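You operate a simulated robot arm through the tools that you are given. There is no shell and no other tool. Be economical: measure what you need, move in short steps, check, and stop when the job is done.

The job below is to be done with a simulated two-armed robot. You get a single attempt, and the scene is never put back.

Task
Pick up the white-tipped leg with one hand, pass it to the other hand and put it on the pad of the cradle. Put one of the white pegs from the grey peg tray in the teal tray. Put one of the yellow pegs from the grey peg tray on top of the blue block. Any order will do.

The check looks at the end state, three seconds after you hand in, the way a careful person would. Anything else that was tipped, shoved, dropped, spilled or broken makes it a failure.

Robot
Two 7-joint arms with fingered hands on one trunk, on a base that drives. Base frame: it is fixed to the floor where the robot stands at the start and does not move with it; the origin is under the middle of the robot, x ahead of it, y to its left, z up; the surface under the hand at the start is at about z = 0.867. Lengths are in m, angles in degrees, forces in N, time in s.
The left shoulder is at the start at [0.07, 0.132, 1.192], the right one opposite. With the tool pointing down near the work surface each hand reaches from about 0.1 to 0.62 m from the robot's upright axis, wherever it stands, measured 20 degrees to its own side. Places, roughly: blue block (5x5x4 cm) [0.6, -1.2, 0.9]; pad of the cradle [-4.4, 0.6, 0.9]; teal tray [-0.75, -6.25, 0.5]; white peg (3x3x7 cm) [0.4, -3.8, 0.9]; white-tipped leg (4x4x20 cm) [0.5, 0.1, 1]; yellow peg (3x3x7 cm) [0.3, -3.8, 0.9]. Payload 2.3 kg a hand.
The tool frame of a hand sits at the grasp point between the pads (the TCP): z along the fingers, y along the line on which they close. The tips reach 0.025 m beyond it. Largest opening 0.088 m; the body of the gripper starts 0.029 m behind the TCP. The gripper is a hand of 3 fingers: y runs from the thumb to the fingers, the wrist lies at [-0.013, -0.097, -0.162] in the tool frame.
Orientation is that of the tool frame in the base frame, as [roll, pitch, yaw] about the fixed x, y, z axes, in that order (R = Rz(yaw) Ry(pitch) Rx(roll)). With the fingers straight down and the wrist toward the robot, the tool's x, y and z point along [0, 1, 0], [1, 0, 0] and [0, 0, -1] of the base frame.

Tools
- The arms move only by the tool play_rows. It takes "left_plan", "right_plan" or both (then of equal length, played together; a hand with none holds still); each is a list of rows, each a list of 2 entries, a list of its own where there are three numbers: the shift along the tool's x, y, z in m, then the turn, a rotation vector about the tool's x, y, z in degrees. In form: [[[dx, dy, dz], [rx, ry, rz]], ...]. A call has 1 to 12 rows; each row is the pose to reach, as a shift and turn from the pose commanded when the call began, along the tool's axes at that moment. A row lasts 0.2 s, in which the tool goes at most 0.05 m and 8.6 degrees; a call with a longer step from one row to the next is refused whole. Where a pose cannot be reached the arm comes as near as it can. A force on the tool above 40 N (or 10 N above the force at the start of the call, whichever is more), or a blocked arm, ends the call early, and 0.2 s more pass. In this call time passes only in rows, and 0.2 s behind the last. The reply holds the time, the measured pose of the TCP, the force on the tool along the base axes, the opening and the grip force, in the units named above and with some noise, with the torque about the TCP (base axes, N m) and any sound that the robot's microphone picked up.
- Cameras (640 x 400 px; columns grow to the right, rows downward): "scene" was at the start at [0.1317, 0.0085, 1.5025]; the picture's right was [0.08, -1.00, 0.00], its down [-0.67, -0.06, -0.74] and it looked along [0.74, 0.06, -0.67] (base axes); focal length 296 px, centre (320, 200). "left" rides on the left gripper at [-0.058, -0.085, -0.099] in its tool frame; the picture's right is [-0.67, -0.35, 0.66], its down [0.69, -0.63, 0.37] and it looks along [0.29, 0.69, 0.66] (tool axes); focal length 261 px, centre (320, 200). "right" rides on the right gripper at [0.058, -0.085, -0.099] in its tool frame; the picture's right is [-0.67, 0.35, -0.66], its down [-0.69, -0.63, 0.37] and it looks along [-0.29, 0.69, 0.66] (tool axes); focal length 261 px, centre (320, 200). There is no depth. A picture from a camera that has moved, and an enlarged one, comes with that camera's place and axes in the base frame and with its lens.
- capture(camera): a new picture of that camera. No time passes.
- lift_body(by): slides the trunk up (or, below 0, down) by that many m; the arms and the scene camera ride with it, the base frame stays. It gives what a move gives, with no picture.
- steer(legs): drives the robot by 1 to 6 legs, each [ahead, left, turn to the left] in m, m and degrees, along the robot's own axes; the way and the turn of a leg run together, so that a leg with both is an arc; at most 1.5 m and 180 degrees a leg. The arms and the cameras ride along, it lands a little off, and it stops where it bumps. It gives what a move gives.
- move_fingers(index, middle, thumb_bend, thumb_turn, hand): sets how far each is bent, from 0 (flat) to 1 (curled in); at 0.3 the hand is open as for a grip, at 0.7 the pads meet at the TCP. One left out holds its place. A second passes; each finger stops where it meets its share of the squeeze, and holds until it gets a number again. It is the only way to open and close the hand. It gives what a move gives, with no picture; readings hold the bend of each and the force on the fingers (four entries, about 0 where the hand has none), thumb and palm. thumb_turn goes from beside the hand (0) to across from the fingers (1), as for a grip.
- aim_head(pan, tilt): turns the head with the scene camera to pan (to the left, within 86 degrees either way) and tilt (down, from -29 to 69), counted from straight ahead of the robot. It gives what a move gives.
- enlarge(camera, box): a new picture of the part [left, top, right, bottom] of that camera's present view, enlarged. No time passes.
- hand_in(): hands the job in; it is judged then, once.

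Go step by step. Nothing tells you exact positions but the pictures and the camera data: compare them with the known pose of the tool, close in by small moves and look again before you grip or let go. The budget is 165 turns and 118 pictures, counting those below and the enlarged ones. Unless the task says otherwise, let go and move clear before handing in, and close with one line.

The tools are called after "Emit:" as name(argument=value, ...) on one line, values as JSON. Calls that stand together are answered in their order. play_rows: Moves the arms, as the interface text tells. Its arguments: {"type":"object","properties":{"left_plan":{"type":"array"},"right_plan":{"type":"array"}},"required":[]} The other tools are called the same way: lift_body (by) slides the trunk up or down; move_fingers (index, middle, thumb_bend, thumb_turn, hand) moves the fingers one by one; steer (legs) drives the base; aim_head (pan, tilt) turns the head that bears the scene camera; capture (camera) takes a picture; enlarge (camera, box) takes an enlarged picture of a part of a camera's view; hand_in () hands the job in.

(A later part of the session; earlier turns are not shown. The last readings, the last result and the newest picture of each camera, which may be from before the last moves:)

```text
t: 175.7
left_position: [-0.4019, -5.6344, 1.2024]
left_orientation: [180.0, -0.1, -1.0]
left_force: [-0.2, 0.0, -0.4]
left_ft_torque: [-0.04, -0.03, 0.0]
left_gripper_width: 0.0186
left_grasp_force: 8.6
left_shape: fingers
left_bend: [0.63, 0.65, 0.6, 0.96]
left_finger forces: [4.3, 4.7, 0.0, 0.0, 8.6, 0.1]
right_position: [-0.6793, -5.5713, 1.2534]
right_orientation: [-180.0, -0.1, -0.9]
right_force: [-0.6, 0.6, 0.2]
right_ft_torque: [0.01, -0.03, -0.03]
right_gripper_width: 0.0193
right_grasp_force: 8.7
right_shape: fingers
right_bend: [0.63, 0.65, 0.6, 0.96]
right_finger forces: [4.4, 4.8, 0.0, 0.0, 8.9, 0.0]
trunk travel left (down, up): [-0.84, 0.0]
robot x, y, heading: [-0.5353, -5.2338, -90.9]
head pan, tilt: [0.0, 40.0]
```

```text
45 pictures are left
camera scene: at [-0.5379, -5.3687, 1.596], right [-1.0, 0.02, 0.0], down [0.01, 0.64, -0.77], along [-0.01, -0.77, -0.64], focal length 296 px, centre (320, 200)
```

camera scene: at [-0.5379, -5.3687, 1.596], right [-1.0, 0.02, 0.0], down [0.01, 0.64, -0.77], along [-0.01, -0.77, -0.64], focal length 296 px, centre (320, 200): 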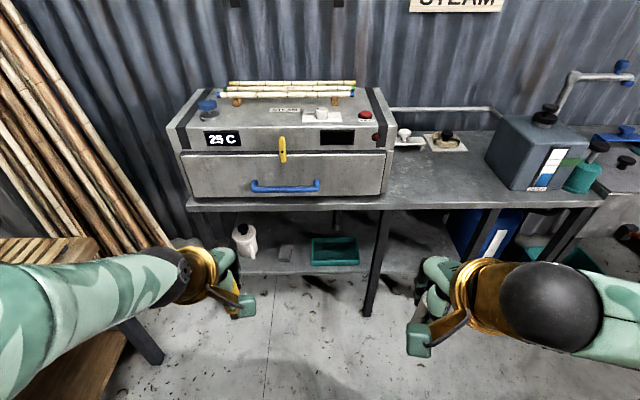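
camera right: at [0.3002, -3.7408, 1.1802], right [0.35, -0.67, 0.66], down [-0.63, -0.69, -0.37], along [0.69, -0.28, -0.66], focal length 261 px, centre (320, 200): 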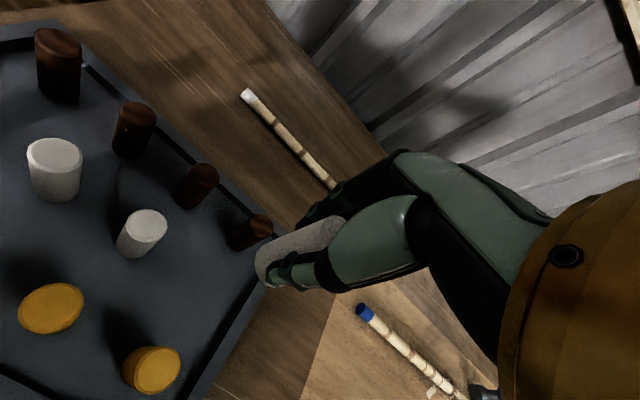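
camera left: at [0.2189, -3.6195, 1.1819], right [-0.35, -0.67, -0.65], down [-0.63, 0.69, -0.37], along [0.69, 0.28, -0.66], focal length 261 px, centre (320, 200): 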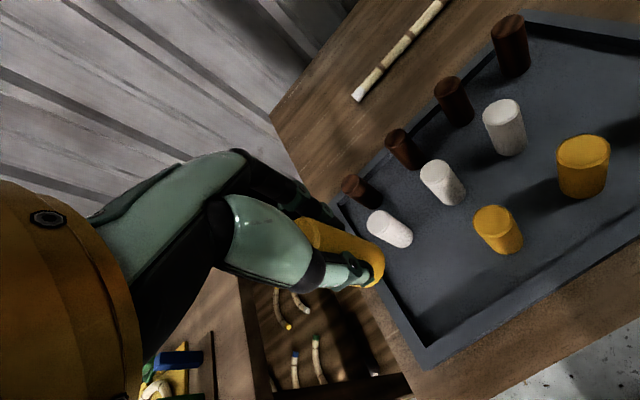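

The tray sits near the shelf's front edge, at about x -0.625, y -6.22 to -6.37 and z 0.5. Only the hand needs to go under the bench top. I'll tuck the left hand, lower the trunk by 0.4 m and look again.

Emit:
play_rows(left_plan=[[[0.02, -0.02, -0.02], [0, 0, 0]], [[0.04, -0.04, -0.04], [0, 0, 0]], [[0.06, -0.06, -0.07], [0, 0, 0]], [[0.07, -0.08, -0.1], [0, 0, 0]], [[0.07, -0.09, -0.12], [0, 0, 0]], [[0.07, -0.09, -0.12], [0, 0, 0]]])

Emit:
lift_body(by=-0.4)

Emit:
capture(camera="scene")

```text
t: 177.1
left_position: [-0.4026, -5.634, 1.2019]
left_orientation: [-180.0, 0.1, -1.0]
left_force: [0.3, -0.9, -0.3]
left_ft_torque: [0.03, 0.0, -0.02]
left_gripper_width: 0.0187
left_grasp_force: 8.7
left_shape: fingers
left_bend: [0.63, 0.65, 0.6, 0.96]
left_finger forces: [4.3, 4.6, 0.0, 0.1, 8.4, 0.1]
left hand out of reach, approached as far as the arm can: row 1, 2, 3, 4, 5, 6
right_position: [-0.6801, -5.5707, 1.2528]
right_orientation: [-179.9, 0.1, -0.9]
right_force: [0.5, -0.6, -0.1]
right_ft_torque: [-0.07, 0.03, 0.0]
right_gripper_width: 0.0194
right_grasp_force: 9.8
right_shape: fingers
right_bend: [0.63, 0.65, 0.6, 0.96]
right_finger forces: [4.4, 4.8, 0.1, 0.0, 8.9, 0.1]
trunk travel left (down, up): [-0.84, 0.0]
robot x, y, heading: [-0.5384, -5.2338, -91.0]
head pan, tilt: [0.0, 40.0]
```

```text
t: 181.0
left_position: [-0.4027, -5.6337, 0.8023]
left_orientation: [-180.0, 0.0, -1.0]
left_force: [0.5, 0.6, -0.5]
left_ft_torque: [0.02, 0.0, 0.01]
left_gripper_width: 0.0185
left_grasp_force: 8.6
left_shape: fingers
left_bend: [0.63, 0.65, 0.6, 0.96]
left_finger forces: [4.3, 4.6, 0.0, 0.0, 8.5, 0.0]
right_position: [-0.6784, -5.5709, 0.8528]
right_orientation: [-180.0, 0.0, -0.9]
right_force: [0.1, -0.5, -0.2]
right_ft_torque: [-0.01, -0.03, 0.0]
right_gripper_width: 0.0189
right_grasp_force: 9.1
right_shape: fingers
right_bend: [0.63, 0.65, 0.6, 0.96]
right_finger forces: [4.4, 4.8, 0.1, 0.1, 8.9, 0.1]
trunk travel left (down, up): [-0.44, 0.4]
robot x, y, heading: [-0.5341, -5.2343, -91.0]
head pan, tilt: [0.0, 40.0]
```

```text
44 pictures are left
camera scene: at [-0.5378, -5.3684, 1.196], right [-1.0, 0.02, 0.0], down [0.01, 0.64, -0.77], along [-0.01, -0.77, -0.64], focal length 296 px, centre (320, 200)
```

scene: 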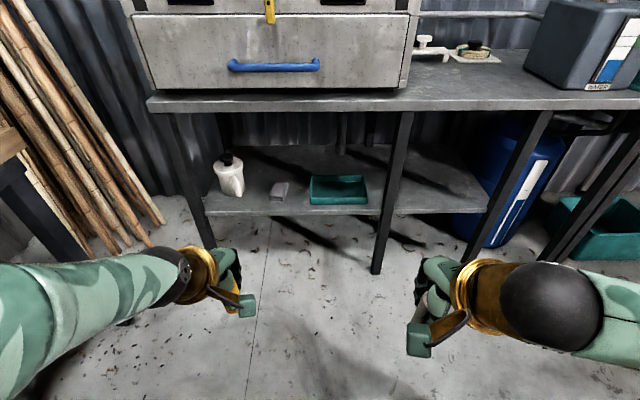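

Triangulating from the two heights puts the tray centre near (-0.63, -6.39), its floor at z 0.38-0.39, and the bench front edge at y -6.265. The left hand has to come back first, so I'll lower it and then pull it in.

Emit:
play_rows(left_plan=[[[0, 0, 0.04], [0, 0, 0]], [[0, 0, 0.08], [0, 0, 0]], [[0, 0, 0.12], [0, 0, 0]], [[0, -0.03, 0.15], [0, 0, 0]], [[0.01, -0.07, 0.17], [0, 0, 0]], [[0.02, -0.11, 0.18], [0, 0, 0]], [[0.03, -0.15, 0.18], [0, 0, 0]], [[0.03, -0.17, 0.18], [0, 0, 0]]])

```text
t: 182.8
left_position: [-0.3741, -5.4985, 0.5658]
left_orientation: [-180.0, 0.0, -1.0]
left_force: [0.4, -0.2, -0.3]
left_ft_torque: [0.01, 0.05, 0.01]
left_gripper_width: 0.0177
left_grasp_force: 8.6
left_shape: fingers
left_bend: [0.63, 0.65, 0.61, 0.96]
left_finger forces: [3.8, 4.8, 0.0, 0.0, 8.0, 0.0]
left hand out of reach, approached as far as the arm can: row 6, 7, 8
right_position: [-0.6786, -5.5704, 0.8532]
right_orientation: [179.9, 0.0, -0.9]
right_force: [0.3, 0.1, -0.1]
right_ft_torque: [0.01, -0.01, 0.0]
right_gripper_width: 0.0188
right_grasp_force: 8.9
right_shape: fingers
right_bend: [0.63, 0.65, 0.6, 0.96]
right_finger forces: [4.4, 4.9, 0.0, 0.0, 8.9, 0.1]
trunk travel left (down, up): [-0.44, 0.4]
robot x, y, heading: [-0.5341, -5.2328, -90.9]
head pan, tilt: [0.0, 40.0]
```

The left hand is tucked. I'll lower the right hand with a 15° forward tilt, then drive up to the shelf.

Emit:
play_rows(right_plan=[[[0.006, 0, 0.035], [-2, 0, 0]], [[0.012, 0, 0.07], [-4, 0, 0]], [[0.018, 0, 0.105], [-6, 0, 0]], [[0.024, 0, 0.14], [-8, 0, 0]], [[0.03, 0, 0.175], [-10, 0, 0]], [[0.036, 0, 0.21], [-12, 0, 0]], [[0.042, 0, 0.24], [-15, 0, 0]], [[0.045, 0, 0.265], [-15, 0, 0]], [[0.045, 0, 0.265], [-15, 0, 0]]])

Emit:
steer(legs=[[0.6, 0, 0.9]])

Emit:
aim_head(pan=-5, tilt=55)

Emit:
capture(camera="scene")

Emit:
capture(camera="right")

```text
t: 184.8
left_position: [-0.3732, -5.4983, 0.5664]
left_orientation: [-180.0, -0.1, -1.0]
left_force: [0.1, 0.0, 0.1]
left_ft_torque: [0.0, 0.01, 0.01]
left_gripper_width: 0.0176
left_grasp_force: 8.3
left_shape: fingers
left_bend: [0.63, 0.65, 0.61, 0.96]
left_finger forces: [3.8, 5.0, 0.0, 0.0, 8.0, 0.0]
right_position: [-0.6323, -5.5727, 0.5873]
right_orientation: [165.0, 0.0, -0.9]
right_force: [0.2, -0.5, 0.4]
right_ft_torque: [0.0, 0.01, 0.01]
right_gripper_width: 0.0183
right_grasp_force: 8.9
right_shape: fingers
right_bend: [0.63, 0.65, 0.6, 0.96]
right_finger forces: [4.2, 4.3, 0.0, 0.0, 8.5, 0.1]
right hand out of reach, approached as far as the arm can: row 2, 3, 4, 5
trunk travel left (down, up): [-0.44, 0.4]
robot x, y, heading: [-0.5347, -5.2334, -90.7]
head pan, tilt: [0.0, 40.0]
```

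```text
t: 188.1
left_position: [-0.3714, -6.0938, 0.5654]
left_orientation: [-179.9, 0.0, 0.2]
left_force: [0.0, -0.9, -1.3]
left_ft_torque: [0.0, 0.0, 0.02]
left_gripper_width: 0.0172
left_grasp_force: 7.9
left_shape: fingers
left_bend: [0.63, 0.65, 0.61, 0.96]
left_finger forces: [3.7, 4.9, 0.1, 0.1, 8.1, 0.1]
right_position: [-0.6294, -6.1717, 0.5884]
right_orientation: [165.0, -0.1, 0.4]
right_force: [0.3, 0.2, -0.5]
right_ft_torque: [0.04, -0.02, 0.01]
right_gripper_width: 0.0185
right_grasp_force: 8.9
right_shape: fingers
right_bend: [0.63, 0.65, 0.6, 0.96]
right_finger forces: [4.1, 4.3, 0.0, 0.1, 8.3, 0.0]
trunk travel left (down, up): [-0.44, 0.4]
robot x, y, heading: [-0.5362, -5.8306, -89.9]
head pan, tilt: [0.0, 40.0]
```

```text
t: 188.9
left_position: [-0.3719, -6.0929, 0.565]
left_orientation: [180.0, 0.0, 0.3]
left_force: [-0.5, 0.2, -0.3]
left_ft_torque: [-0.02, -0.03, 0.0]
left_gripper_width: 0.0176
left_grasp_force: 8.0
left_shape: fingers
left_bend: [0.63, 0.65, 0.61, 0.96]
left_finger forces: [3.9, 5.0, 0.0, 0.0, 7.9, 0.0]
right_position: [-0.63, -6.172, 0.587]
right_orientation: [165.0, -0.1, 0.4]
right_force: [0.0, -0.4, -0.8]
right_ft_torque: [0.0, 0.02, -0.01]
right_gripper_width: 0.0183
right_grasp_force: 8.6
right_shape: fingers
right_bend: [0.63, 0.65, 0.6, 0.96]
right_finger forces: [4.1, 4.3, 0.0, 0.1, 8.3, 0.1]
trunk travel left (down, up): [-0.44, 0.4]
robot x, y, heading: [-0.5383, -5.8346, -89.8]
head pan, tilt: [-5.0, 55.0]
```

```text
43 pictures are left
camera scene: at [-0.5452, -5.9525, 1.1754], right [-1.0, 0.08, 0.0], down [0.07, 0.82, -0.57], along [-0.05, -0.57, -0.82], focal length 296 px, centre (320, 200)
```

scene: 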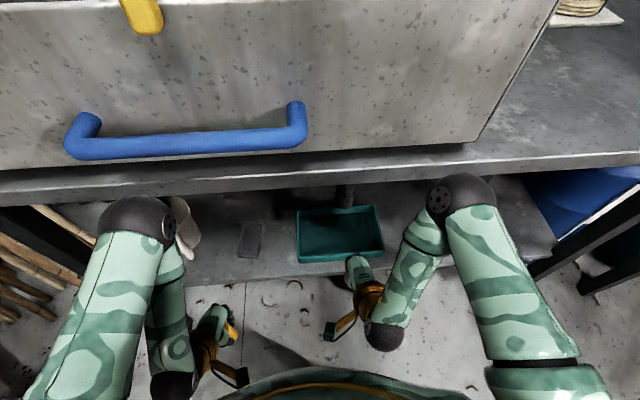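

```text
42 pictures are left
camera right: at [-0.5707, -6.064, 0.6612], right [-0.67, -0.17, 0.72], down [-0.69, 0.51, -0.52], along [-0.28, -0.84, -0.46], focal length 261 px, centre (320, 200)
```

right: 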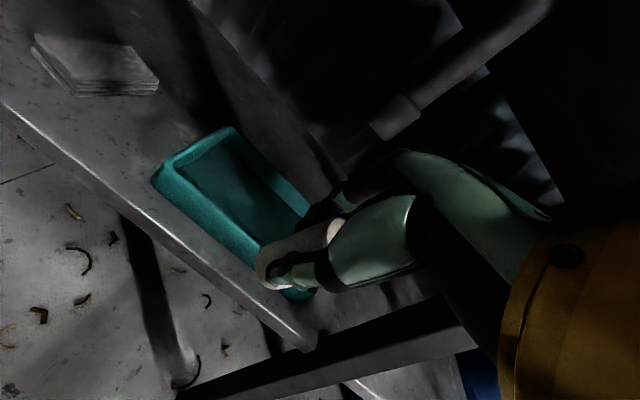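

The elbows are close to the bench edge, so entering at this height is risky. I'll back off, lower the trunk another 0.2 m so the arms pass under the bench top, and raise the right hand.

Emit:
steer(legs=[[-0.25, 0, 0]])

Emit:
lift_body(by=-0.2)

Emit:
play_rows(right_plan=[[[0, 0.005, -0.03], [0, 0, 0]], [[0, 0.01, -0.06], [0, 0, 0]], [[0, 0.02, -0.09], [0, 0, 0]], [[0, 0.03, -0.12], [0, 0, 0]], [[0, 0.05, -0.14], [0, 0, 0]], [[0, 0.07, -0.15], [0, 0, 0]], [[0, 0.07, -0.15], [0, 0, 0]]])

Emit:
aim_head(pan=-5, tilt=45)

Emit:
capture(camera="scene")

```text
t: 190.7
left_position: [-0.3724, -5.844, 0.5647]
left_orientation: [180.0, 0.0, 0.5]
left_force: [0.1, 0.2, -0.2]
left_ft_torque: [0.06, 0.03, 0.0]
left_gripper_width: 0.0177
left_grasp_force: 8.3
left_shape: fingers
left_bend: [0.63, 0.65, 0.61, 0.96]
left_finger forces: [3.8, 4.9, 0.0, 0.0, 8.0, 0.0]
right_position: [-0.629, -5.9258, 0.5869]
right_orientation: [165.1, 0.0, 0.6]
right_force: [-0.3, -0.3, -0.2]
right_ft_torque: [-0.03, 0.03, -0.02]
right_gripper_width: 0.0184
right_grasp_force: 8.6
right_shape: fingers
right_bend: [0.63, 0.65, 0.6, 0.96]
right_finger forces: [4.1, 4.3, 0.1, 0.0, 8.4, 0.1]
trunk travel left (down, up): [-0.44, 0.4]
robot x, y, heading: [-0.5397, -5.5852, -89.6]
head pan, tilt: [-5.0, 55.0]
```

```text
t: 192.9
left_position: [-0.3718, -5.8448, 0.366]
left_orientation: [-179.9, 0.0, 0.5]
left_force: [0.1, 0.4, 0.4]
left_ft_torque: [-0.01, -0.01, -0.02]
left_gripper_width: 0.0181
left_grasp_force: 7.9
left_shape: fingers
left_bend: [0.63, 0.65, 0.61, 0.96]
left_finger forces: [3.8, 4.8, 0.1, 0.1, 8.0, 0.1]
right_position: [-0.6296, -5.9245, 0.3873]
right_orientation: [165.0, 0.0, 0.6]
right_force: [1.6, -0.9, 0.2]
right_ft_torque: [0.02, 0.03, 0.0]
right_gripper_width: 0.0183
right_grasp_force: 8.7
right_shape: fingers
right_bend: [0.63, 0.65, 0.6, 0.96]
right_finger forces: [4.1, 4.3, 0.1, 0.1, 8.3, 0.1]
trunk travel left (down, up): [-0.24, 0.6]
robot x, y, heading: [-0.5413, -5.5837, -89.6]
head pan, tilt: [-5.0, 55.0]
```

```text
t: 194.5
left_position: [-0.3726, -5.8443, 0.3652]
left_orientation: [-179.9, -0.1, 0.5]
left_force: [-0.4, -0.5, 0.7]
left_ft_torque: [0.02, 0.01, 0.0]
left_gripper_width: 0.0175
left_grasp_force: 8.3
left_shape: fingers
left_bend: [0.64, 0.65, 0.61, 0.96]
left_finger forces: [3.8, 4.9, 0.1, 0.1, 8.0, 0.0]
right_position: [-0.6301, -5.9534, 0.5511]
right_orientation: [165.1, 0.1, 0.5]
right_force: [0.6, 0.0, -1.8]
right_ft_torque: [0.02, -0.02, 0.03]
right_gripper_width: 0.0178
right_grasp_force: 8.7
right_shape: fingers
right_bend: [0.63, 0.65, 0.6, 0.96]
right_finger forces: [4.1, 4.4, 0.0, 0.1, 8.2, 0.1]
right hand out of reach, approached as far as the arm can: row 3, 4, 5
trunk travel left (down, up): [-0.24, 0.6]
robot x, y, heading: [-0.5399, -5.5817, -89.5]
head pan, tilt: [-5.0, 55.0]
```

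```text
t: 195.2
left_position: [-0.3726, -5.8448, 0.3654]
left_orientation: [-180.0, 0.0, 0.4]
left_force: [-0.1, 0.1, 0.2]
left_ft_torque: [-0.03, 0.01, -0.01]
left_gripper_width: 0.0174
left_grasp_force: 9.1
left_shape: fingers
left_bend: [0.64, 0.65, 0.61, 0.96]
left_finger forces: [3.8, 5.0, 0.1, 0.0, 8.1, 0.1]
right_position: [-0.6307, -5.953, 0.5515]
right_orientation: [165.0, 0.0, 0.6]
right_force: [-1.1, -0.1, -0.8]
right_ft_torque: [-0.02, 0.03, -0.01]
right_gripper_width: 0.018
right_grasp_force: 8.7
right_shape: fingers
right_bend: [0.63, 0.65, 0.6, 0.96]
right_finger forces: [4.0, 4.4, 0.0, 0.1, 8.1, 0.0]
trunk travel left (down, up): [-0.24, 0.6]
robot x, y, heading: [-0.5422, -5.5878, -89.4]
head pan, tilt: [-5.0, 45.0]
```

```text
41 pictures are left
camera scene: at [-0.547, -5.7145, 0.9887], right [-1.0, 0.08, 0.0], down [0.06, 0.71, -0.71], along [-0.06, -0.7, -0.71], focal length 296 px, centre (320, 200)
```

scene: 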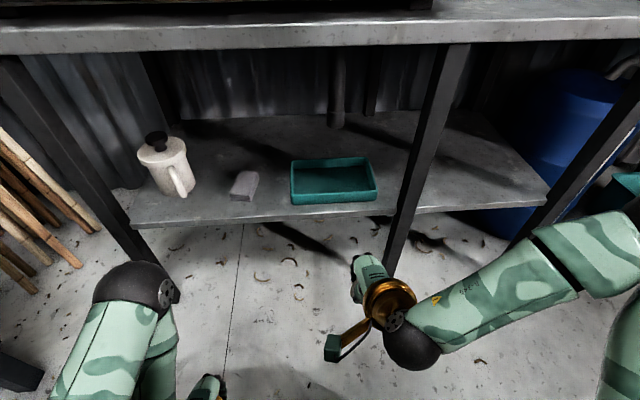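

The tray is clearly visible. The bench leg stands to the right of it, so the forearm must come straight in. I'll extend the right arm forward here first, then drive in.

Emit:
play_rows(right_plan=[[[0, 0.039, 0.01], [0, 0, 0]], [[0, 0.077, 0.021], [0, 0, 0]], [[0, 0.116, 0.031], [0, 0, 0]], [[0, 0.154, 0.041], [0, 0, 0]], [[0, 0.183, 0.049], [0, 0, 0]], [[0, 0.203, 0.054], [0, 0, 0]], [[0, 0.203, 0.054], [0, 0, 0]]])

Emit:
capture(camera="scene")

Emit:
capture(camera="right")

```text
t: 196.8
left_position: [-0.3727, -5.844, 0.3652]
left_orientation: [179.9, 0.0, 0.4]
left_force: [0.5, 0.4, -0.1]
left_ft_torque: [0.01, -0.01, 0.01]
left_gripper_width: 0.0174
left_grasp_force: 8.4
left_shape: fingers
left_bend: [0.64, 0.65, 0.61, 0.96]
left_finger forces: [3.9, 4.8, 0.0, 0.0, 8.0, 0.0]
right_position: [-0.6268, -6.1646, 0.5487]
right_orientation: [165.0, 0.1, 0.6]
right_force: [-0.8, -0.9, 0.1]
right_ft_torque: [0.0, 0.0, 0.05]
right_gripper_width: 0.0178
right_grasp_force: 7.9
right_shape: fingers
right_bend: [0.63, 0.65, 0.6, 0.96]
right_finger forces: [3.9, 4.4, 0.1, 0.1, 8.2, 0.1]
trunk travel left (down, up): [-0.24, 0.6]
robot x, y, heading: [-0.5395, -5.5847, -89.5]
head pan, tilt: [-5.0, 45.0]
```

```text
40 pictures are left
camera scene: at [-0.547, -5.7146, 0.9887], right [-1.0, 0.08, 0.0], down [0.06, 0.71, -0.71], along [-0.06, -0.7, -0.71], focal length 296 px, centre (320, 200)
```

scene: 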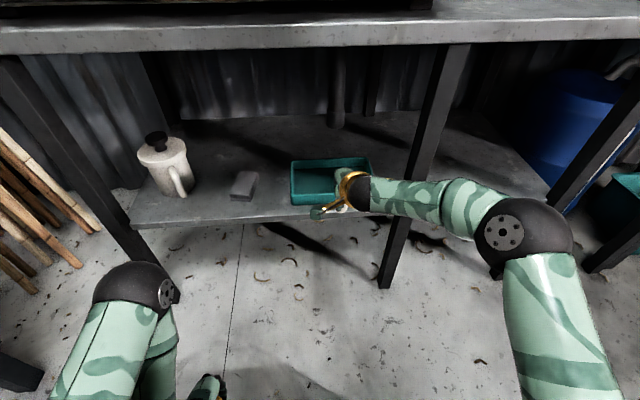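

```text
39 pictures are left
camera right: at [-0.5685, -6.0569, 0.6232], right [-0.67, -0.17, 0.72], down [-0.69, 0.51, -0.52], along [-0.28, -0.85, -0.46], focal length 261 px, centre (320, 200)
```

right: 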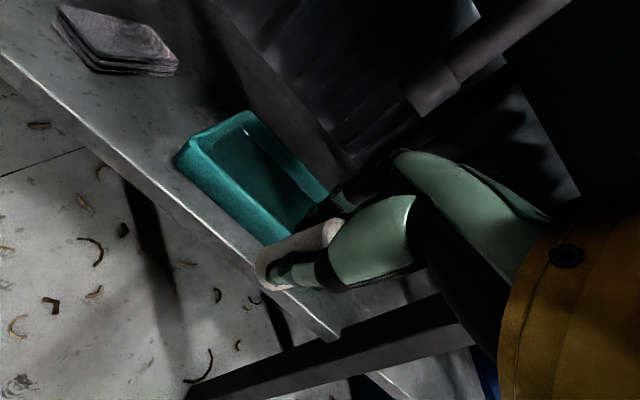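

The forearm angles back at about 45°, so driving 0.215 m ahead keeps it clear of the bench leg. I'll drive in with the peg tip well above the tray rim.

Emit:
steer(legs=[[0.21, -0.01, 0]])

Emit:
capture(camera="scene")

Emit:
capture(camera="right")

```text
t: 198.5
left_position: [-0.382, -6.0574, 0.3665]
left_orientation: [-179.9, 0.0, 0.3]
left_force: [-0.4, -0.3, -0.1]
left_ft_torque: [0.02, -0.01, -0.03]
left_gripper_width: 0.0174
left_grasp_force: 7.8
left_shape: fingers
left_bend: [0.64, 0.65, 0.61, 0.96]
left_finger forces: [3.8, 4.9, 0.0, 0.1, 7.8, 0.0]
right_position: [-0.6368, -6.3771, 0.549]
right_orientation: [165.0, 0.1, 0.5]
right_force: [-0.3, 0.0, -0.5]
right_ft_torque: [0.0, 0.01, -0.02]
right_gripper_width: 0.0179
right_grasp_force: 8.1
right_shape: fingers
right_bend: [0.63, 0.65, 0.6, 0.96]
right_finger forces: [3.8, 4.4, 0.0, 0.1, 8.1, 0.0]
trunk travel left (down, up): [-0.24, 0.6]
robot x, y, heading: [-0.5466, -5.7963, -89.5]
head pan, tilt: [-5.0, 45.0]
```

```text
38 pictures are left
camera scene: at [-0.5558, -5.9271, 0.9887], right [-1.0, 0.08, 0.0], down [0.06, 0.71, -0.71], along [-0.06, -0.7, -0.71], focal length 296 px, centre (320, 200)
```

scene: 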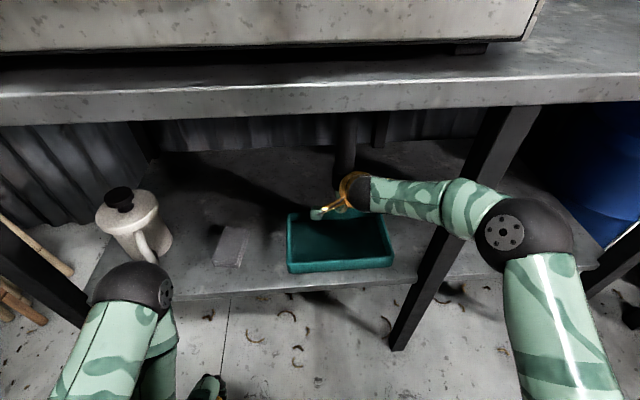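

```text
37 pictures are left
camera right: at [-0.5781, -6.2691, 0.6231], right [-0.67, -0.17, 0.72], down [-0.69, 0.51, -0.52], along [-0.28, -0.84, -0.46], focal length 261 px, centre (320, 200)
```

right: 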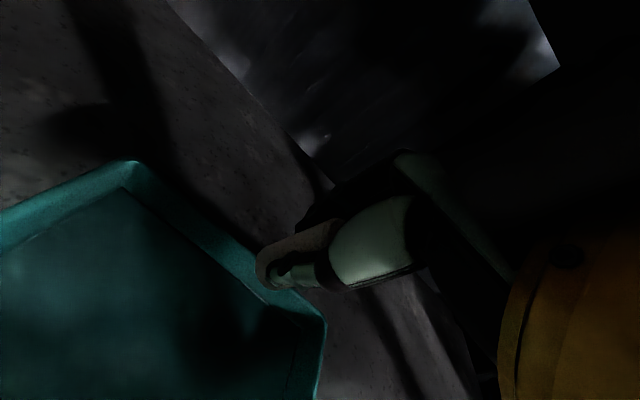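

The peg is over the tray, with its tip about 5 cm from the back rim. I'll lower it 0.09 m vertically, easing back 1 cm to centre it, and check.

Emit:
play_rows(right_plan=[[[0, -0.012, 0.02], [0, 0, 0]], [[0, -0.021, 0.042], [0, 0, 0]], [[0, -0.028, 0.063], [0, 0, 0]], [[0, -0.033, 0.083], [0, 0, 0]], [[0, -0.033, 0.083], [0, 0, 0]]])

Emit:
capture(camera="right")

Emit:
enlarge(camera="scene", box=[260, 150, 420, 290])

```text
t: 199.7
left_position: [-0.3822, -6.0578, 0.3671]
left_orientation: [179.9, 0.0, 0.5]
left_force: [-0.4, -0.4, 0.0]
left_ft_torque: [-0.04, 0.01, 0.0]
left_gripper_width: 0.0175
left_grasp_force: 8.5
left_shape: fingers
left_bend: [0.64, 0.65, 0.61, 0.96]
left_finger forces: [3.8, 4.9, 0.0, 0.0, 7.9, 0.1]
right_position: [-0.6362, -6.367, 0.4622]
right_orientation: [164.9, 0.1, 0.4]
right_force: [0.6, -1.1, 8.3]
right_ft_torque: [-0.05, -0.01, 0.0]
right_gripper_width: 0.0177
right_grasp_force: 10.3
right_shape: fingers
right_bend: [0.63, 0.65, 0.62, 0.96]
right_finger forces: [5.2, 6.2, 0.2, 0.1, 8.0, 0.0]
trunk travel left (down, up): [-0.24, 0.6]
robot x, y, heading: [-0.55, -5.7987, -89.5]
head pan, tilt: [-5.0, 45.0]
```

```text
36 pictures are left
camera right: at [-0.5789, -6.2585, 0.5364], right [-0.67, -0.17, 0.72], down [-0.69, 0.51, -0.52], along [-0.28, -0.85, -0.45], focal length 261 px, centre (320, 200)
```

right: 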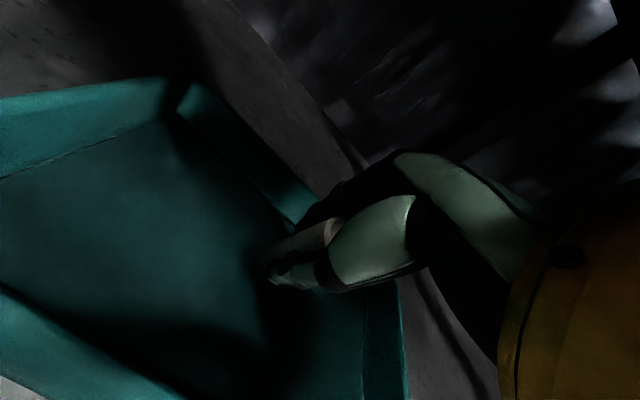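

```text
2.86 times, centred on (340, 220) of scene
camera zoom: at [-0.5554, -5.9251, 0.9891], right [-1.0, 0.08, 0.0], down [0.06, 0.7, -0.71], along [-0.06, -0.71, -0.71], focal length 846 px, centre (263, 143)
```

zoom: 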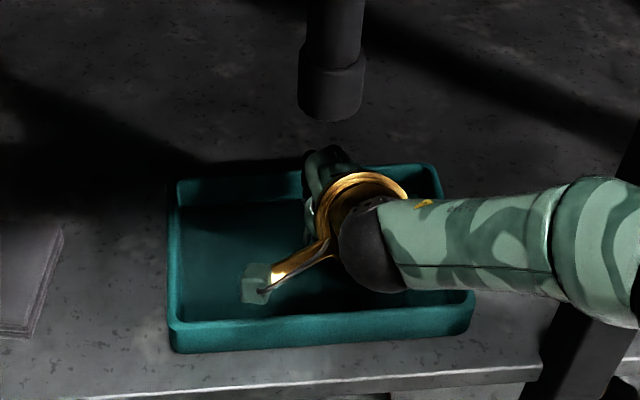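

The peg tip touches the tray floor with about 8 N. I'll ease up a little and open gently.

Emit:
play_rows(right_plan=[[[0, 0, -0.003], [0, 0, 0]], [[0, 0, -0.003], [0, 0, 0]]])

Emit:
move_fingers(hand="right", index=0.5, middle=0.5, thumb_bend=0.5)

Emit:
play_rows(right_plan=[[[0, 0.002, -0.015], [0, 0, 0]], [[0, 0.006, -0.03], [0, 0, 0]], [[0, 0.012, -0.05], [0, 0, 0]], [[0, 0.02, -0.08], [0, 0, 0]], [[0, 0.02, -0.1], [0, 0, 0]]])

Emit:
capture(camera="right")

Emit:
enlarge(camera="scene", box=[260, 150, 420, 290])

```text
t: 200.3
left_position: [-0.3817, -6.0567, 0.3665]
left_orientation: [-179.9, 0.1, 0.5]
left_force: [0.5, -0.6, -1.0]
left_ft_torque: [0.01, 0.02, 0.01]
left_gripper_width: 0.0175
left_grasp_force: 8.2
left_shape: fingers
left_bend: [0.64, 0.65, 0.61, 0.96]
left_finger forces: [3.8, 4.8, 0.1, 0.0, 7.9, 0.0]
right_position: [-0.6374, -6.3665, 0.4634]
right_orientation: [165.1, -0.1, 0.5]
right_force: [-0.7, -1.2, 1.6]
right_ft_torque: [-0.03, 0.04, 0.04]
right_gripper_width: 0.0176
right_grasp_force: 9.1
right_shape: fingers
right_bend: [0.63, 0.65, 0.62, 0.96]
right_finger forces: [4.1, 5.4, 0.0, 0.0, 8.5, 0.1]
trunk travel left (down, up): [-0.24, 0.6]
robot x, y, heading: [-0.5438, -5.7992, -89.5]
head pan, tilt: [-5.0, 45.0]
```

```text
t: 201.3
left_position: [-0.3822, -6.0573, 0.3657]
left_orientation: [-180.0, 0.0, 0.4]
left_force: [-0.3, 0.3, -0.1]
left_ft_torque: [-0.01, 0.01, -0.04]
left_gripper_width: 0.0176
left_grasp_force: 8.3
left_shape: fingers
left_bend: [0.64, 0.65, 0.61, 0.96]
left_finger forces: [3.9, 4.9, 0.1, 0.1, 8.0, 0.0]
right_position: [-0.636, -6.3666, 0.4627]
right_orientation: [165.0, 0.0, 0.5]
right_force: [0.1, 0.1, 0.4]
right_ft_torque: [-0.01, -0.02, -0.01]
right_gripper_width: 0.0411
right_grasp_force: 0.1
right_shape: fingers
right_bend: [0.5, 0.5, 0.5, 0.97]
right_finger forces: [0.1, 0.1, 0.0, 0.0, 0.0, 0.1]
trunk travel left (down, up): [-0.24, 0.6]
robot x, y, heading: [-0.5495, -5.7966, -89.6]
head pan, tilt: [-5.0, 45.0]
```

```text
t: 202.5
left_position: [-0.3819, -6.058, 0.3653]
left_orientation: [-180.0, 0.1, 0.4]
left_force: [-0.2, 0.7, 0.0]
left_ft_torque: [0.02, -0.03, -0.04]
left_gripper_width: 0.0176
left_grasp_force: 8.1
left_shape: fingers
left_bend: [0.64, 0.65, 0.61, 0.96]
left_finger forces: [3.7, 4.9, 0.0, 0.0, 7.9, 0.0]
right_position: [-0.6381, -6.3603, 0.5673]
right_orientation: [165.0, 0.1, 0.6]
right_force: [0.9, 0.4, 0.1]
right_ft_torque: [-0.03, 0.02, 0.0]
right_gripper_width: 0.0412
right_grasp_force: 0.1
right_shape: fingers
right_bend: [0.5, 0.5, 0.5, 0.97]
right_finger forces: [0.0, 0.0, 0.1, 0.0, 0.0, 0.0]
trunk travel left (down, up): [-0.24, 0.6]
robot x, y, heading: [-0.5477, -5.7962, -89.5]
head pan, tilt: [-5.0, 45.0]
```

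```text
34 pictures are left
camera right: at [-0.5789, -6.251, 0.6406], right [-0.67, -0.17, 0.72], down [-0.69, 0.51, -0.52], along [-0.28, -0.84, -0.46], focal length 261 px, centre (320, 200)
```

right: 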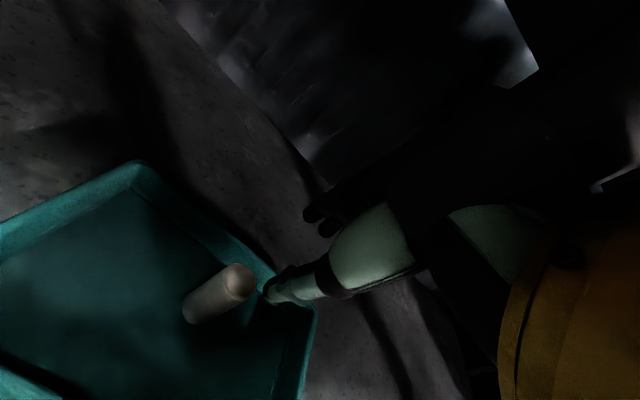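

```text
2.86 times, centred on (340, 220) of scene
camera zoom: at [-0.5557, -5.9265, 0.9887], right [-1.0, 0.08, 0.0], down [0.06, 0.7, -0.71], along [-0.06, -0.7, -0.71], focal length 846 px, centre (263, 143)
```

zoom: 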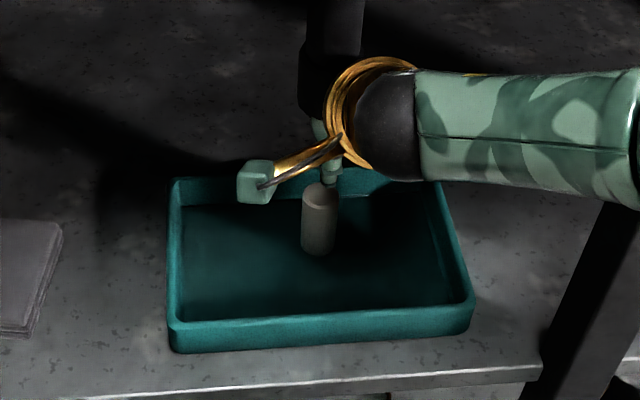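

The white peg stands in the teal tray. I'll back straight out from under the bench.

Emit:
steer(legs=[[-0.5, 0, 0]])

Emit:
lift_body(by=0.6)

Emit:
aim_head(pan=0, tilt=45)

Emit:
capture(camera="scene")

Emit:
capture(camera="left")

```text
t: 205.4
left_position: [-0.3835, -5.5518, 0.3657]
left_orientation: [180.0, 0.0, 0.2]
left_force: [0.0, 0.6, -0.5]
left_ft_torque: [0.02, -0.02, -0.01]
left_gripper_width: 0.0173
left_grasp_force: 8.2
left_shape: fingers
left_bend: [0.64, 0.65, 0.61, 0.96]
left_finger forces: [3.8, 4.9, 0.1, 0.0, 7.8, 0.1]
right_position: [-0.6417, -5.8531, 0.5659]
right_orientation: [165.0, 0.0, 0.3]
right_force: [0.4, -0.6, -0.3]
right_ft_torque: [0.02, -0.02, -0.04]
right_gripper_width: 0.0414
right_grasp_force: 0.1
right_shape: fingers
right_bend: [0.5, 0.5, 0.5, 0.97]
right_finger forces: [0.0, 0.0, 0.0, 0.0, 0.1, 0.1]
trunk travel left (down, up): [-0.24, 0.6]
robot x, y, heading: [-0.5499, -5.2919, -89.7]
head pan, tilt: [-5.0, 45.0]
```

```text
refused: 0.6 is not a number from -0.4 to 0.4
```

```text
t: 206.1
left_position: [-0.3844, -5.5535, 0.3657]
left_orientation: [180.0, -0.1, 0.3]
left_force: [0.4, 0.5, -0.9]
left_ft_torque: [0.02, -0.02, 0.01]
left_gripper_width: 0.0175
left_grasp_force: 8.1
left_shape: fingers
left_bend: [0.64, 0.65, 0.61, 0.96]
left_finger forces: [3.8, 4.9, 0.0, 0.0, 7.9, 0.0]
right_position: [-0.642, -5.8537, 0.5671]
right_orientation: [165.1, 0.1, 0.2]
right_force: [0.7, -0.4, 0.0]
right_ft_torque: [0.0, 0.0, 0.03]
right_gripper_width: 0.0409
right_grasp_force: 0.0
right_shape: fingers
right_bend: [0.5, 0.5, 0.5, 0.97]
right_finger forces: [0.0, 0.0, 0.0, 0.0, 0.1, 0.0]
trunk travel left (down, up): [-0.24, 0.6]
robot x, y, heading: [-0.5494, -5.2898, -89.9]
head pan, tilt: [0.0, 45.0]
```

```text
32 pictures are left
camera scene: at [-0.5516, -5.4214, 0.9887], right [-1.0, 0.0, 0.0], down [0.0, 0.71, -0.71], along [0.0, -0.71, -0.71], focal length 296 px, centre (320, 200)
```

scene: 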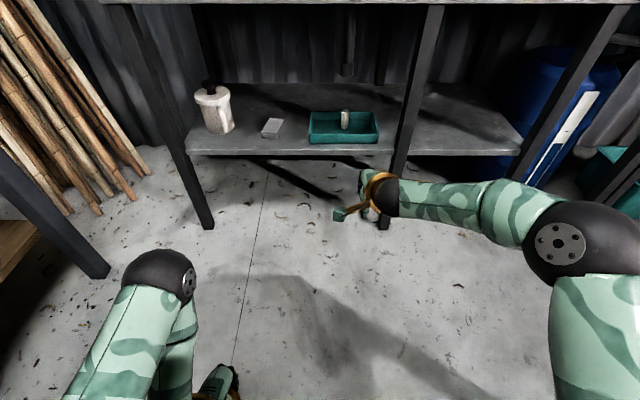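

```text
31 pictures are left
camera left: at [-0.4448, -5.4691, 0.4654], right [-0.67, 0.35, -0.66], down [0.68, 0.63, -0.37], along [0.29, -0.69, -0.66], focal length 261 px, centre (320, 200)
```

left: 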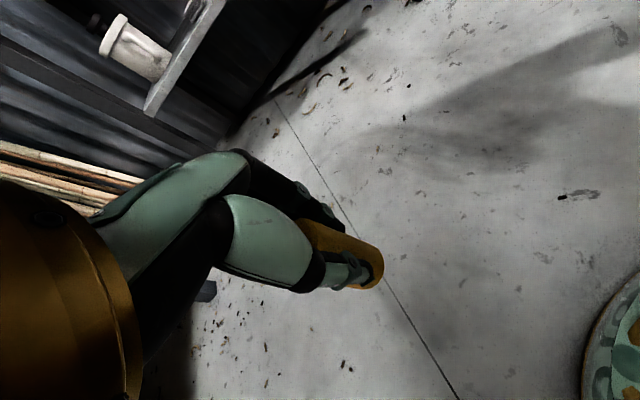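

The yellow peg is still held. I'll raise the trunk fully, level and tuck the right hand, then turn to face the benches.

Emit:
lift_body(by=0.4)

Emit:
lift_body(by=0.2)

Emit:
play_rows(right_plan=[[[0, -0.03, -0.01], [4, 0, 0]], [[0, -0.06, -0.02], [8, 0, 0]], [[0, -0.1, -0.03], [12, 0, 0]], [[0, -0.14, -0.03], [15, 0, 0]], [[0, -0.17, -0.03], [15, 0, 0]], [[0, -0.2, -0.03], [15, 0, 0]]])

Emit:
steer(legs=[[0, 0, 90], [0, 1.3, 0], [0, 1.4, 0], [0, 1.3, 0]])

Emit:
capture(camera="scene")

```text
t: 209.9
left_position: [-0.385, -5.5533, 0.7662]
left_orientation: [180.0, 0.0, 0.2]
left_force: [0.6, -0.2, -0.3]
left_ft_torque: [0.0, -0.01, -0.02]
left_gripper_width: 0.0172
left_grasp_force: 8.3
left_shape: fingers
left_bend: [0.64, 0.65, 0.61, 0.96]
left_finger forces: [3.6, 4.9, 0.0, 0.1, 7.9, 0.0]
right_position: [-0.6427, -5.8547, 0.9644]
right_orientation: [165.0, 0.0, 0.3]
right_force: [-0.8, -0.3, 0.5]
right_ft_torque: [0.0, 0.02, -0.05]
right_gripper_width: 0.0414
right_grasp_force: 0.1
right_shape: fingers
right_bend: [0.5, 0.5, 0.5, 0.97]
right_finger forces: [0.1, 0.0, 0.1, 0.0, 0.0, 0.0]
trunk travel left (down, up): [-0.64, 0.2]
robot x, y, heading: [-0.5499, -5.293, -89.6]
head pan, tilt: [0.0, 45.0]
```

```text
t: 212.1
left_position: [-0.3842, -5.5531, 0.9664]
left_orientation: [179.9, 0.0, 0.2]
left_force: [-0.3, 0.7, -0.6]
left_ft_torque: [0.02, -0.03, -0.02]
left_gripper_width: 0.0174
left_grasp_force: 8.3
left_shape: fingers
left_bend: [0.64, 0.65, 0.61, 0.96]
left_finger forces: [3.7, 4.9, 0.0, 0.1, 7.9, 0.0]
right_position: [-0.6423, -5.8537, 1.1659]
right_orientation: [165.0, 0.1, 0.2]
right_force: [-1.3, 0.7, -1.0]
right_ft_torque: [-0.02, 0.0, -0.03]
right_gripper_width: 0.0413
right_grasp_force: 0.0
right_shape: fingers
right_bend: [0.5, 0.5, 0.5, 0.97]
right_finger forces: [0.0, 0.0, 0.0, 0.1, 0.0, 0.0]
trunk travel left (down, up): [-0.84, 0.0]
robot x, y, heading: [-0.5503, -5.2914, -90.0]
head pan, tilt: [0.0, 45.0]
```

```text
t: 213.5
left_position: [-0.3869, -5.5526, 0.9659]
left_orientation: [-180.0, -0.1, 0.0]
left_force: [0.1, -0.4, -0.2]
left_ft_torque: [0.0, -0.04, -0.02]
left_gripper_width: 0.0177
left_grasp_force: 8.5
left_shape: fingers
left_bend: [0.64, 0.65, 0.61, 0.96]
left_finger forces: [3.6, 4.9, 0.0, 0.0, 7.9, 0.1]
right_position: [-0.6456, -5.6533, 1.1438]
right_orientation: [-180.0, -0.2, 0.4]
right_force: [-0.2, -0.2, 0.0]
right_ft_torque: [0.01, -0.02, 0.0]
right_gripper_width: 0.0414
right_grasp_force: 0.1
right_shape: fingers
right_bend: [0.5, 0.5, 0.5, 0.97]
right_finger forces: [0.0, 0.0, 0.0, 0.0, 0.0, 0.0]
trunk travel left (down, up): [-0.84, 0.0]
robot x, y, heading: [-0.5491, -5.2909, -89.7]
head pan, tilt: [0.0, 45.0]
```

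```text
t: 236.7
left_position: [-0.3394, -1.1035, 0.9665]
left_orientation: [180.0, 0.0, 90.1]
left_force: [0.8, 0.6, -0.6]
left_ft_torque: [0.01, 0.01, 0.02]
left_gripper_width: 0.017
left_grasp_force: 8.1
left_shape: fingers
left_bend: [0.64, 0.65, 0.61, 0.96]
left_finger forces: [3.7, 4.7, 0.1, 0.1, 7.6, 0.1]
right_position: [-0.2377, -1.3614, 1.1438]
right_orientation: [-180.0, 0.0, 90.2]
right_force: [1.0, -0.5, -0.2]
right_ft_torque: [0.03, -0.03, -0.02]
right_gripper_width: 0.0413
right_grasp_force: 0.0
right_shape: fingers
right_bend: [0.5, 0.5, 0.5, 0.97]
right_finger forces: [0.0, 0.0, 0.1, 0.0, 0.0, 0.0]
trunk travel left (down, up): [-0.84, 0.0]
robot x, y, heading: [-0.6008, -1.2686, -0.1]
head pan, tilt: [0.0, 45.0]
```

```text
30 pictures are left
camera scene: at [-0.4705, -1.2673, 1.5887], right [0.0, -1.0, 0.0], down [-0.71, 0.0, -0.71], along [0.71, 0.0, -0.71], focal length 296 px, centre (320, 200)
```

scene: 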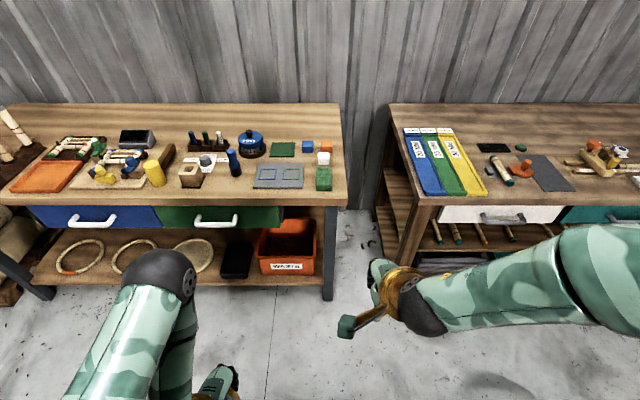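

The blue block is at about (0.52, -1.22), behind the white block and beside the orange one. I'll raise the left hand with the yellow peg and drive up so the block is slightly to my left.

Emit:
play_rows(left_plan=[[[0, 0.03, -0.01], [0, 0, 0]], [[0, 0.06, -0.03], [0, 0, 0]], [[0, 0.1, -0.05], [0, 0, 0]], [[0, 0.13, -0.08], [0, 0, 0]], [[0, 0.15, -0.12], [0, 0, 0]], [[0, 0.16, -0.16], [0, 0, 0]], [[0, 0.16, -0.16], [0, 0, 0]]])

Emit:
steer(legs=[[0.58, -0.05, 0]])

Emit:
capture(camera="scene")

Emit:
capture(camera="left")

```text
t: 238.3
left_position: [-0.1785, -1.1035, 1.1271]
left_orientation: [-179.9, -0.1, 90.1]
left_force: [0.6, 1.0, -0.2]
left_ft_torque: [-0.02, -0.01, 0.03]
left_gripper_width: 0.0164
left_grasp_force: 8.3
left_shape: fingers
left_bend: [0.64, 0.65, 0.61, 0.96]
left_finger forces: [3.3, 4.7, 0.0, 0.0, 7.5, 0.0]
right_position: [-0.2378, -1.3609, 1.1433]
right_orientation: [-180.0, 0.0, 90.3]
right_force: [-0.4, 0.5, -0.4]
right_ft_torque: [0.0, 0.02, -0.02]
right_gripper_width: 0.0412
right_grasp_force: 0.0
right_shape: fingers
right_bend: [0.5, 0.5, 0.5, 0.97]
right_finger forces: [0.0, 0.1, 0.1, 0.0, 0.0, 0.1]
trunk travel left (down, up): [-0.84, 0.0]
robot x, y, heading: [-0.5999, -1.2672, 0.0]
head pan, tilt: [0.0, 45.0]
```

```text
t: 241.6
left_position: [0.3965, -1.1477, 1.128]
left_orientation: [-180.0, -0.1, 90.6]
left_force: [-0.6, 0.1, -0.3]
left_ft_torque: [0.0, -0.01, 0.02]
left_gripper_width: 0.0164
left_grasp_force: 8.1
left_shape: fingers
left_bend: [0.64, 0.65, 0.61, 0.96]
left_finger forces: [3.4, 4.7, 0.0, 0.0, 7.5, 0.0]
right_position: [0.3398, -1.4041, 1.1425]
right_orientation: [179.9, -0.1, 90.6]
right_force: [0.0, 0.1, -0.7]
right_ft_torque: [0.03, -0.01, -0.05]
right_gripper_width: 0.0414
right_grasp_force: 0.0
right_shape: fingers
right_bend: [0.5, 0.5, 0.5, 0.97]
right_finger forces: [0.0, 0.0, 0.0, 0.0, 0.0, 0.0]
trunk travel left (down, up): [-0.84, 0.0]
robot x, y, heading: [-0.0229, -1.3112, 0.4]
head pan, tilt: [0.0, 45.0]
```

```text
29 pictures are left
camera scene: at [0.1057, -1.3129, 1.5889], right [0.01, -1.0, 0.0], down [-0.71, -0.01, -0.71], along [0.71, 0.01, -0.71], focal length 296 px, centre (320, 200)
```

scene: 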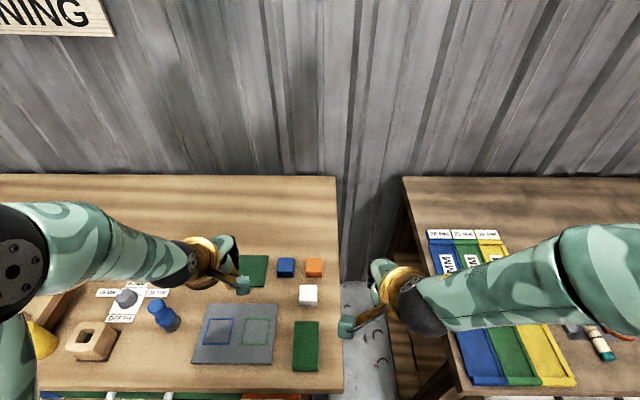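

```text
28 pictures are left
camera left: at [0.3101, -1.2087, 1.2274], right [-0.34, -0.67, -0.66], down [-0.64, 0.68, -0.37], along [0.69, 0.29, -0.66], focal length 261 px, centre (320, 200)
```

left: 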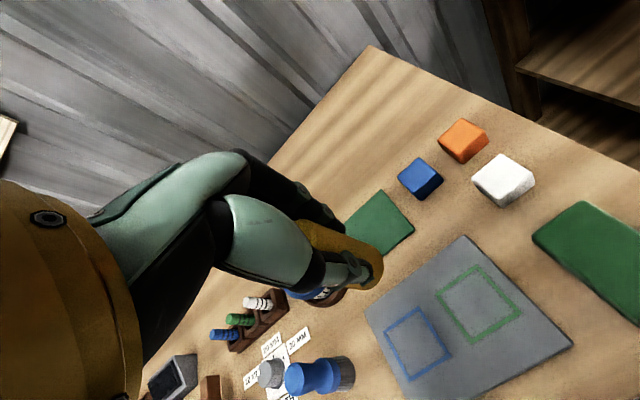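

The block's top centre is at about (0.543, -1.219), z 0.907. I'll bring the peg above it and check from both cameras.

Emit:
play_rows(left_plan=[[[-0.012, 0.03, 0], [0, 0, 0]], [[-0.03, 0.06, 0], [0, 0, 0]], [[-0.045, 0.09, 0.01], [0, 0, 0]], [[-0.06, 0.12, 0.03], [0, 0, 0]], [[-0.0725, 0.146, 0.05], [0, 0, 0]], [[-0.0725, 0.146, 0.068], [0, 0, 0]], [[-0.0725, 0.146, 0.068], [0, 0, 0]]])

Emit:
enlarge(camera="left", box=[220, 160, 480, 360])

Emit:
enlarge(camera="scene", box=[230, 190, 350, 310])

```text
t: 243.2
left_position: [0.5432, -1.2174, 1.0595]
left_orientation: [-180.0, 0.0, 90.4]
left_force: [-0.7, -0.6, 0.0]
left_ft_torque: [-0.03, 0.03, 0.02]
left_gripper_width: 0.0164
left_grasp_force: 7.3
left_shape: fingers
left_bend: [0.64, 0.65, 0.61, 0.96]
left_finger forces: [3.4, 4.6, 0.1, 0.1, 7.2, 0.0]
right_position: [0.3405, -1.4058, 1.1437]
right_orientation: [-180.0, 0.0, 90.6]
right_force: [-0.5, -0.1, 0.2]
right_ft_torque: [-0.01, -0.02, 0.02]
right_gripper_width: 0.0413
right_grasp_force: 0.0
right_shape: fingers
right_bend: [0.5, 0.5, 0.5, 0.97]
right_finger forces: [0.0, 0.0, 0.0, 0.1, 0.1, 0.1]
trunk travel left (down, up): [-0.84, 0.0]
robot x, y, heading: [-0.0241, -1.3187, 0.4]
head pan, tilt: [0.0, 45.0]
```

```text
2.00 times, centred on (350, 260) of left
camera zoom: at [0.4577, -1.2791, 1.1589], right [-0.34, -0.67, -0.66], down [-0.64, 0.68, -0.37], along [0.69, 0.29, -0.66], focal length 521 px, centre (260, 80)
```

zoom: 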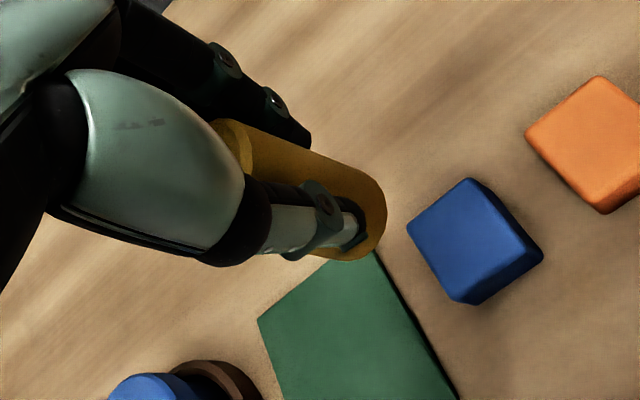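

```text
3.33 times, centred on (290, 250) of scene
camera zoom: at [0.1076, -1.3129, 1.5888], right [0.01, -1.0, 0.0], down [-0.71, -0.01, -0.71], along [0.71, 0.01, -0.71], focal length 987 px, centre (420, 33)
```

zoom: 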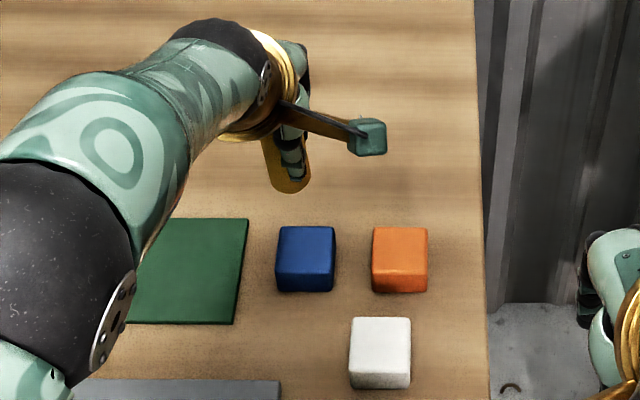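

I'll shift a few millimetres to centre over the block and lower 0.075 m, then look again.

Emit:
play_rows(left_plan=[[[-0.004, 0.008, 0.0], [0, 0, 0]], [[-0.004, 0.008, 0.025], [0, 0, 0]], [[-0.004, 0.008, 0.05], [0, 0, 0]], [[-0.004, 0.008, 0.075], [0, 0, 0]], [[-0.004, 0.008, 0.075], [0, 0, 0]]])

Emit:
enlarge(camera="left", box=[220, 160, 480, 360])

Emit:
enlarge(camera="scene", box=[230, 190, 350, 310])

```text
t: 244.4
left_position: [0.5522, -1.2235, 0.9833]
left_orientation: [180.0, 0.1, 90.6]
left_force: [0.2, -0.5, -0.1]
left_ft_torque: [0.04, 0.01, 0.01]
left_gripper_width: 0.0163
left_grasp_force: 7.9
left_shape: fingers
left_bend: [0.64, 0.65, 0.61, 0.96]
left_finger forces: [3.2, 4.6, 0.0, 0.0, 7.2, 0.1]
right_position: [0.3415, -1.4053, 1.1429]
right_orientation: [179.9, 0.0, 90.5]
right_force: [0.1, -0.2, 0.8]
right_ft_torque: [0.02, 0.02, 0.02]
right_gripper_width: 0.0413
right_grasp_force: 0.2
right_shape: fingers
right_bend: [0.5, 0.5, 0.5, 0.97]
right_finger forces: [0.1, 0.1, 0.0, 0.1, 0.1, 0.0]
trunk travel left (down, up): [-0.84, 0.0]
robot x, y, heading: [-0.0197, -1.3176, 0.3]
head pan, tilt: [0.0, 45.0]
```

```text
2.00 times, centred on (350, 260) of left
camera zoom: at [0.4659, -1.2843, 1.0833], right [-0.34, -0.67, -0.66], down [-0.64, 0.68, -0.37], along [0.69, 0.29, -0.66], focal length 521 px, centre (260, 80)
```

zoom: 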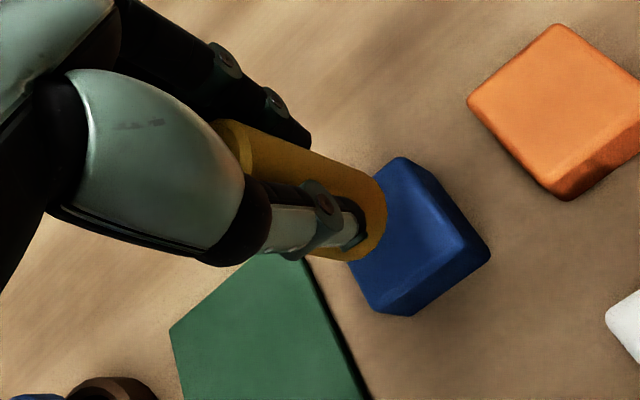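

```text
3.33 times, centred on (290, 250) of scene
camera zoom: at [0.108, -1.313, 1.5887], right [0.01, -1.0, 0.0], down [-0.71, -0.01, -0.71], along [0.71, 0.01, -0.71], focal length 987 px, centre (420, 33)
```

zoom: 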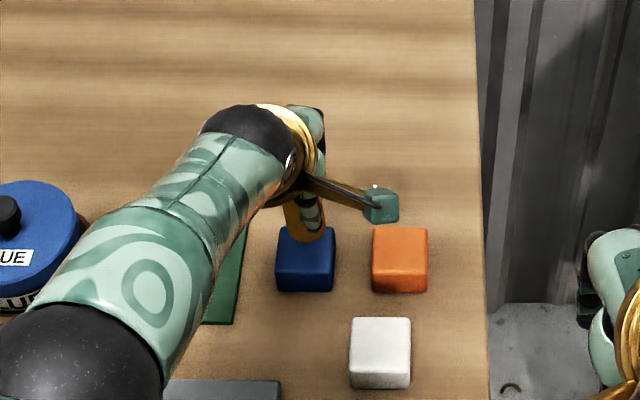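

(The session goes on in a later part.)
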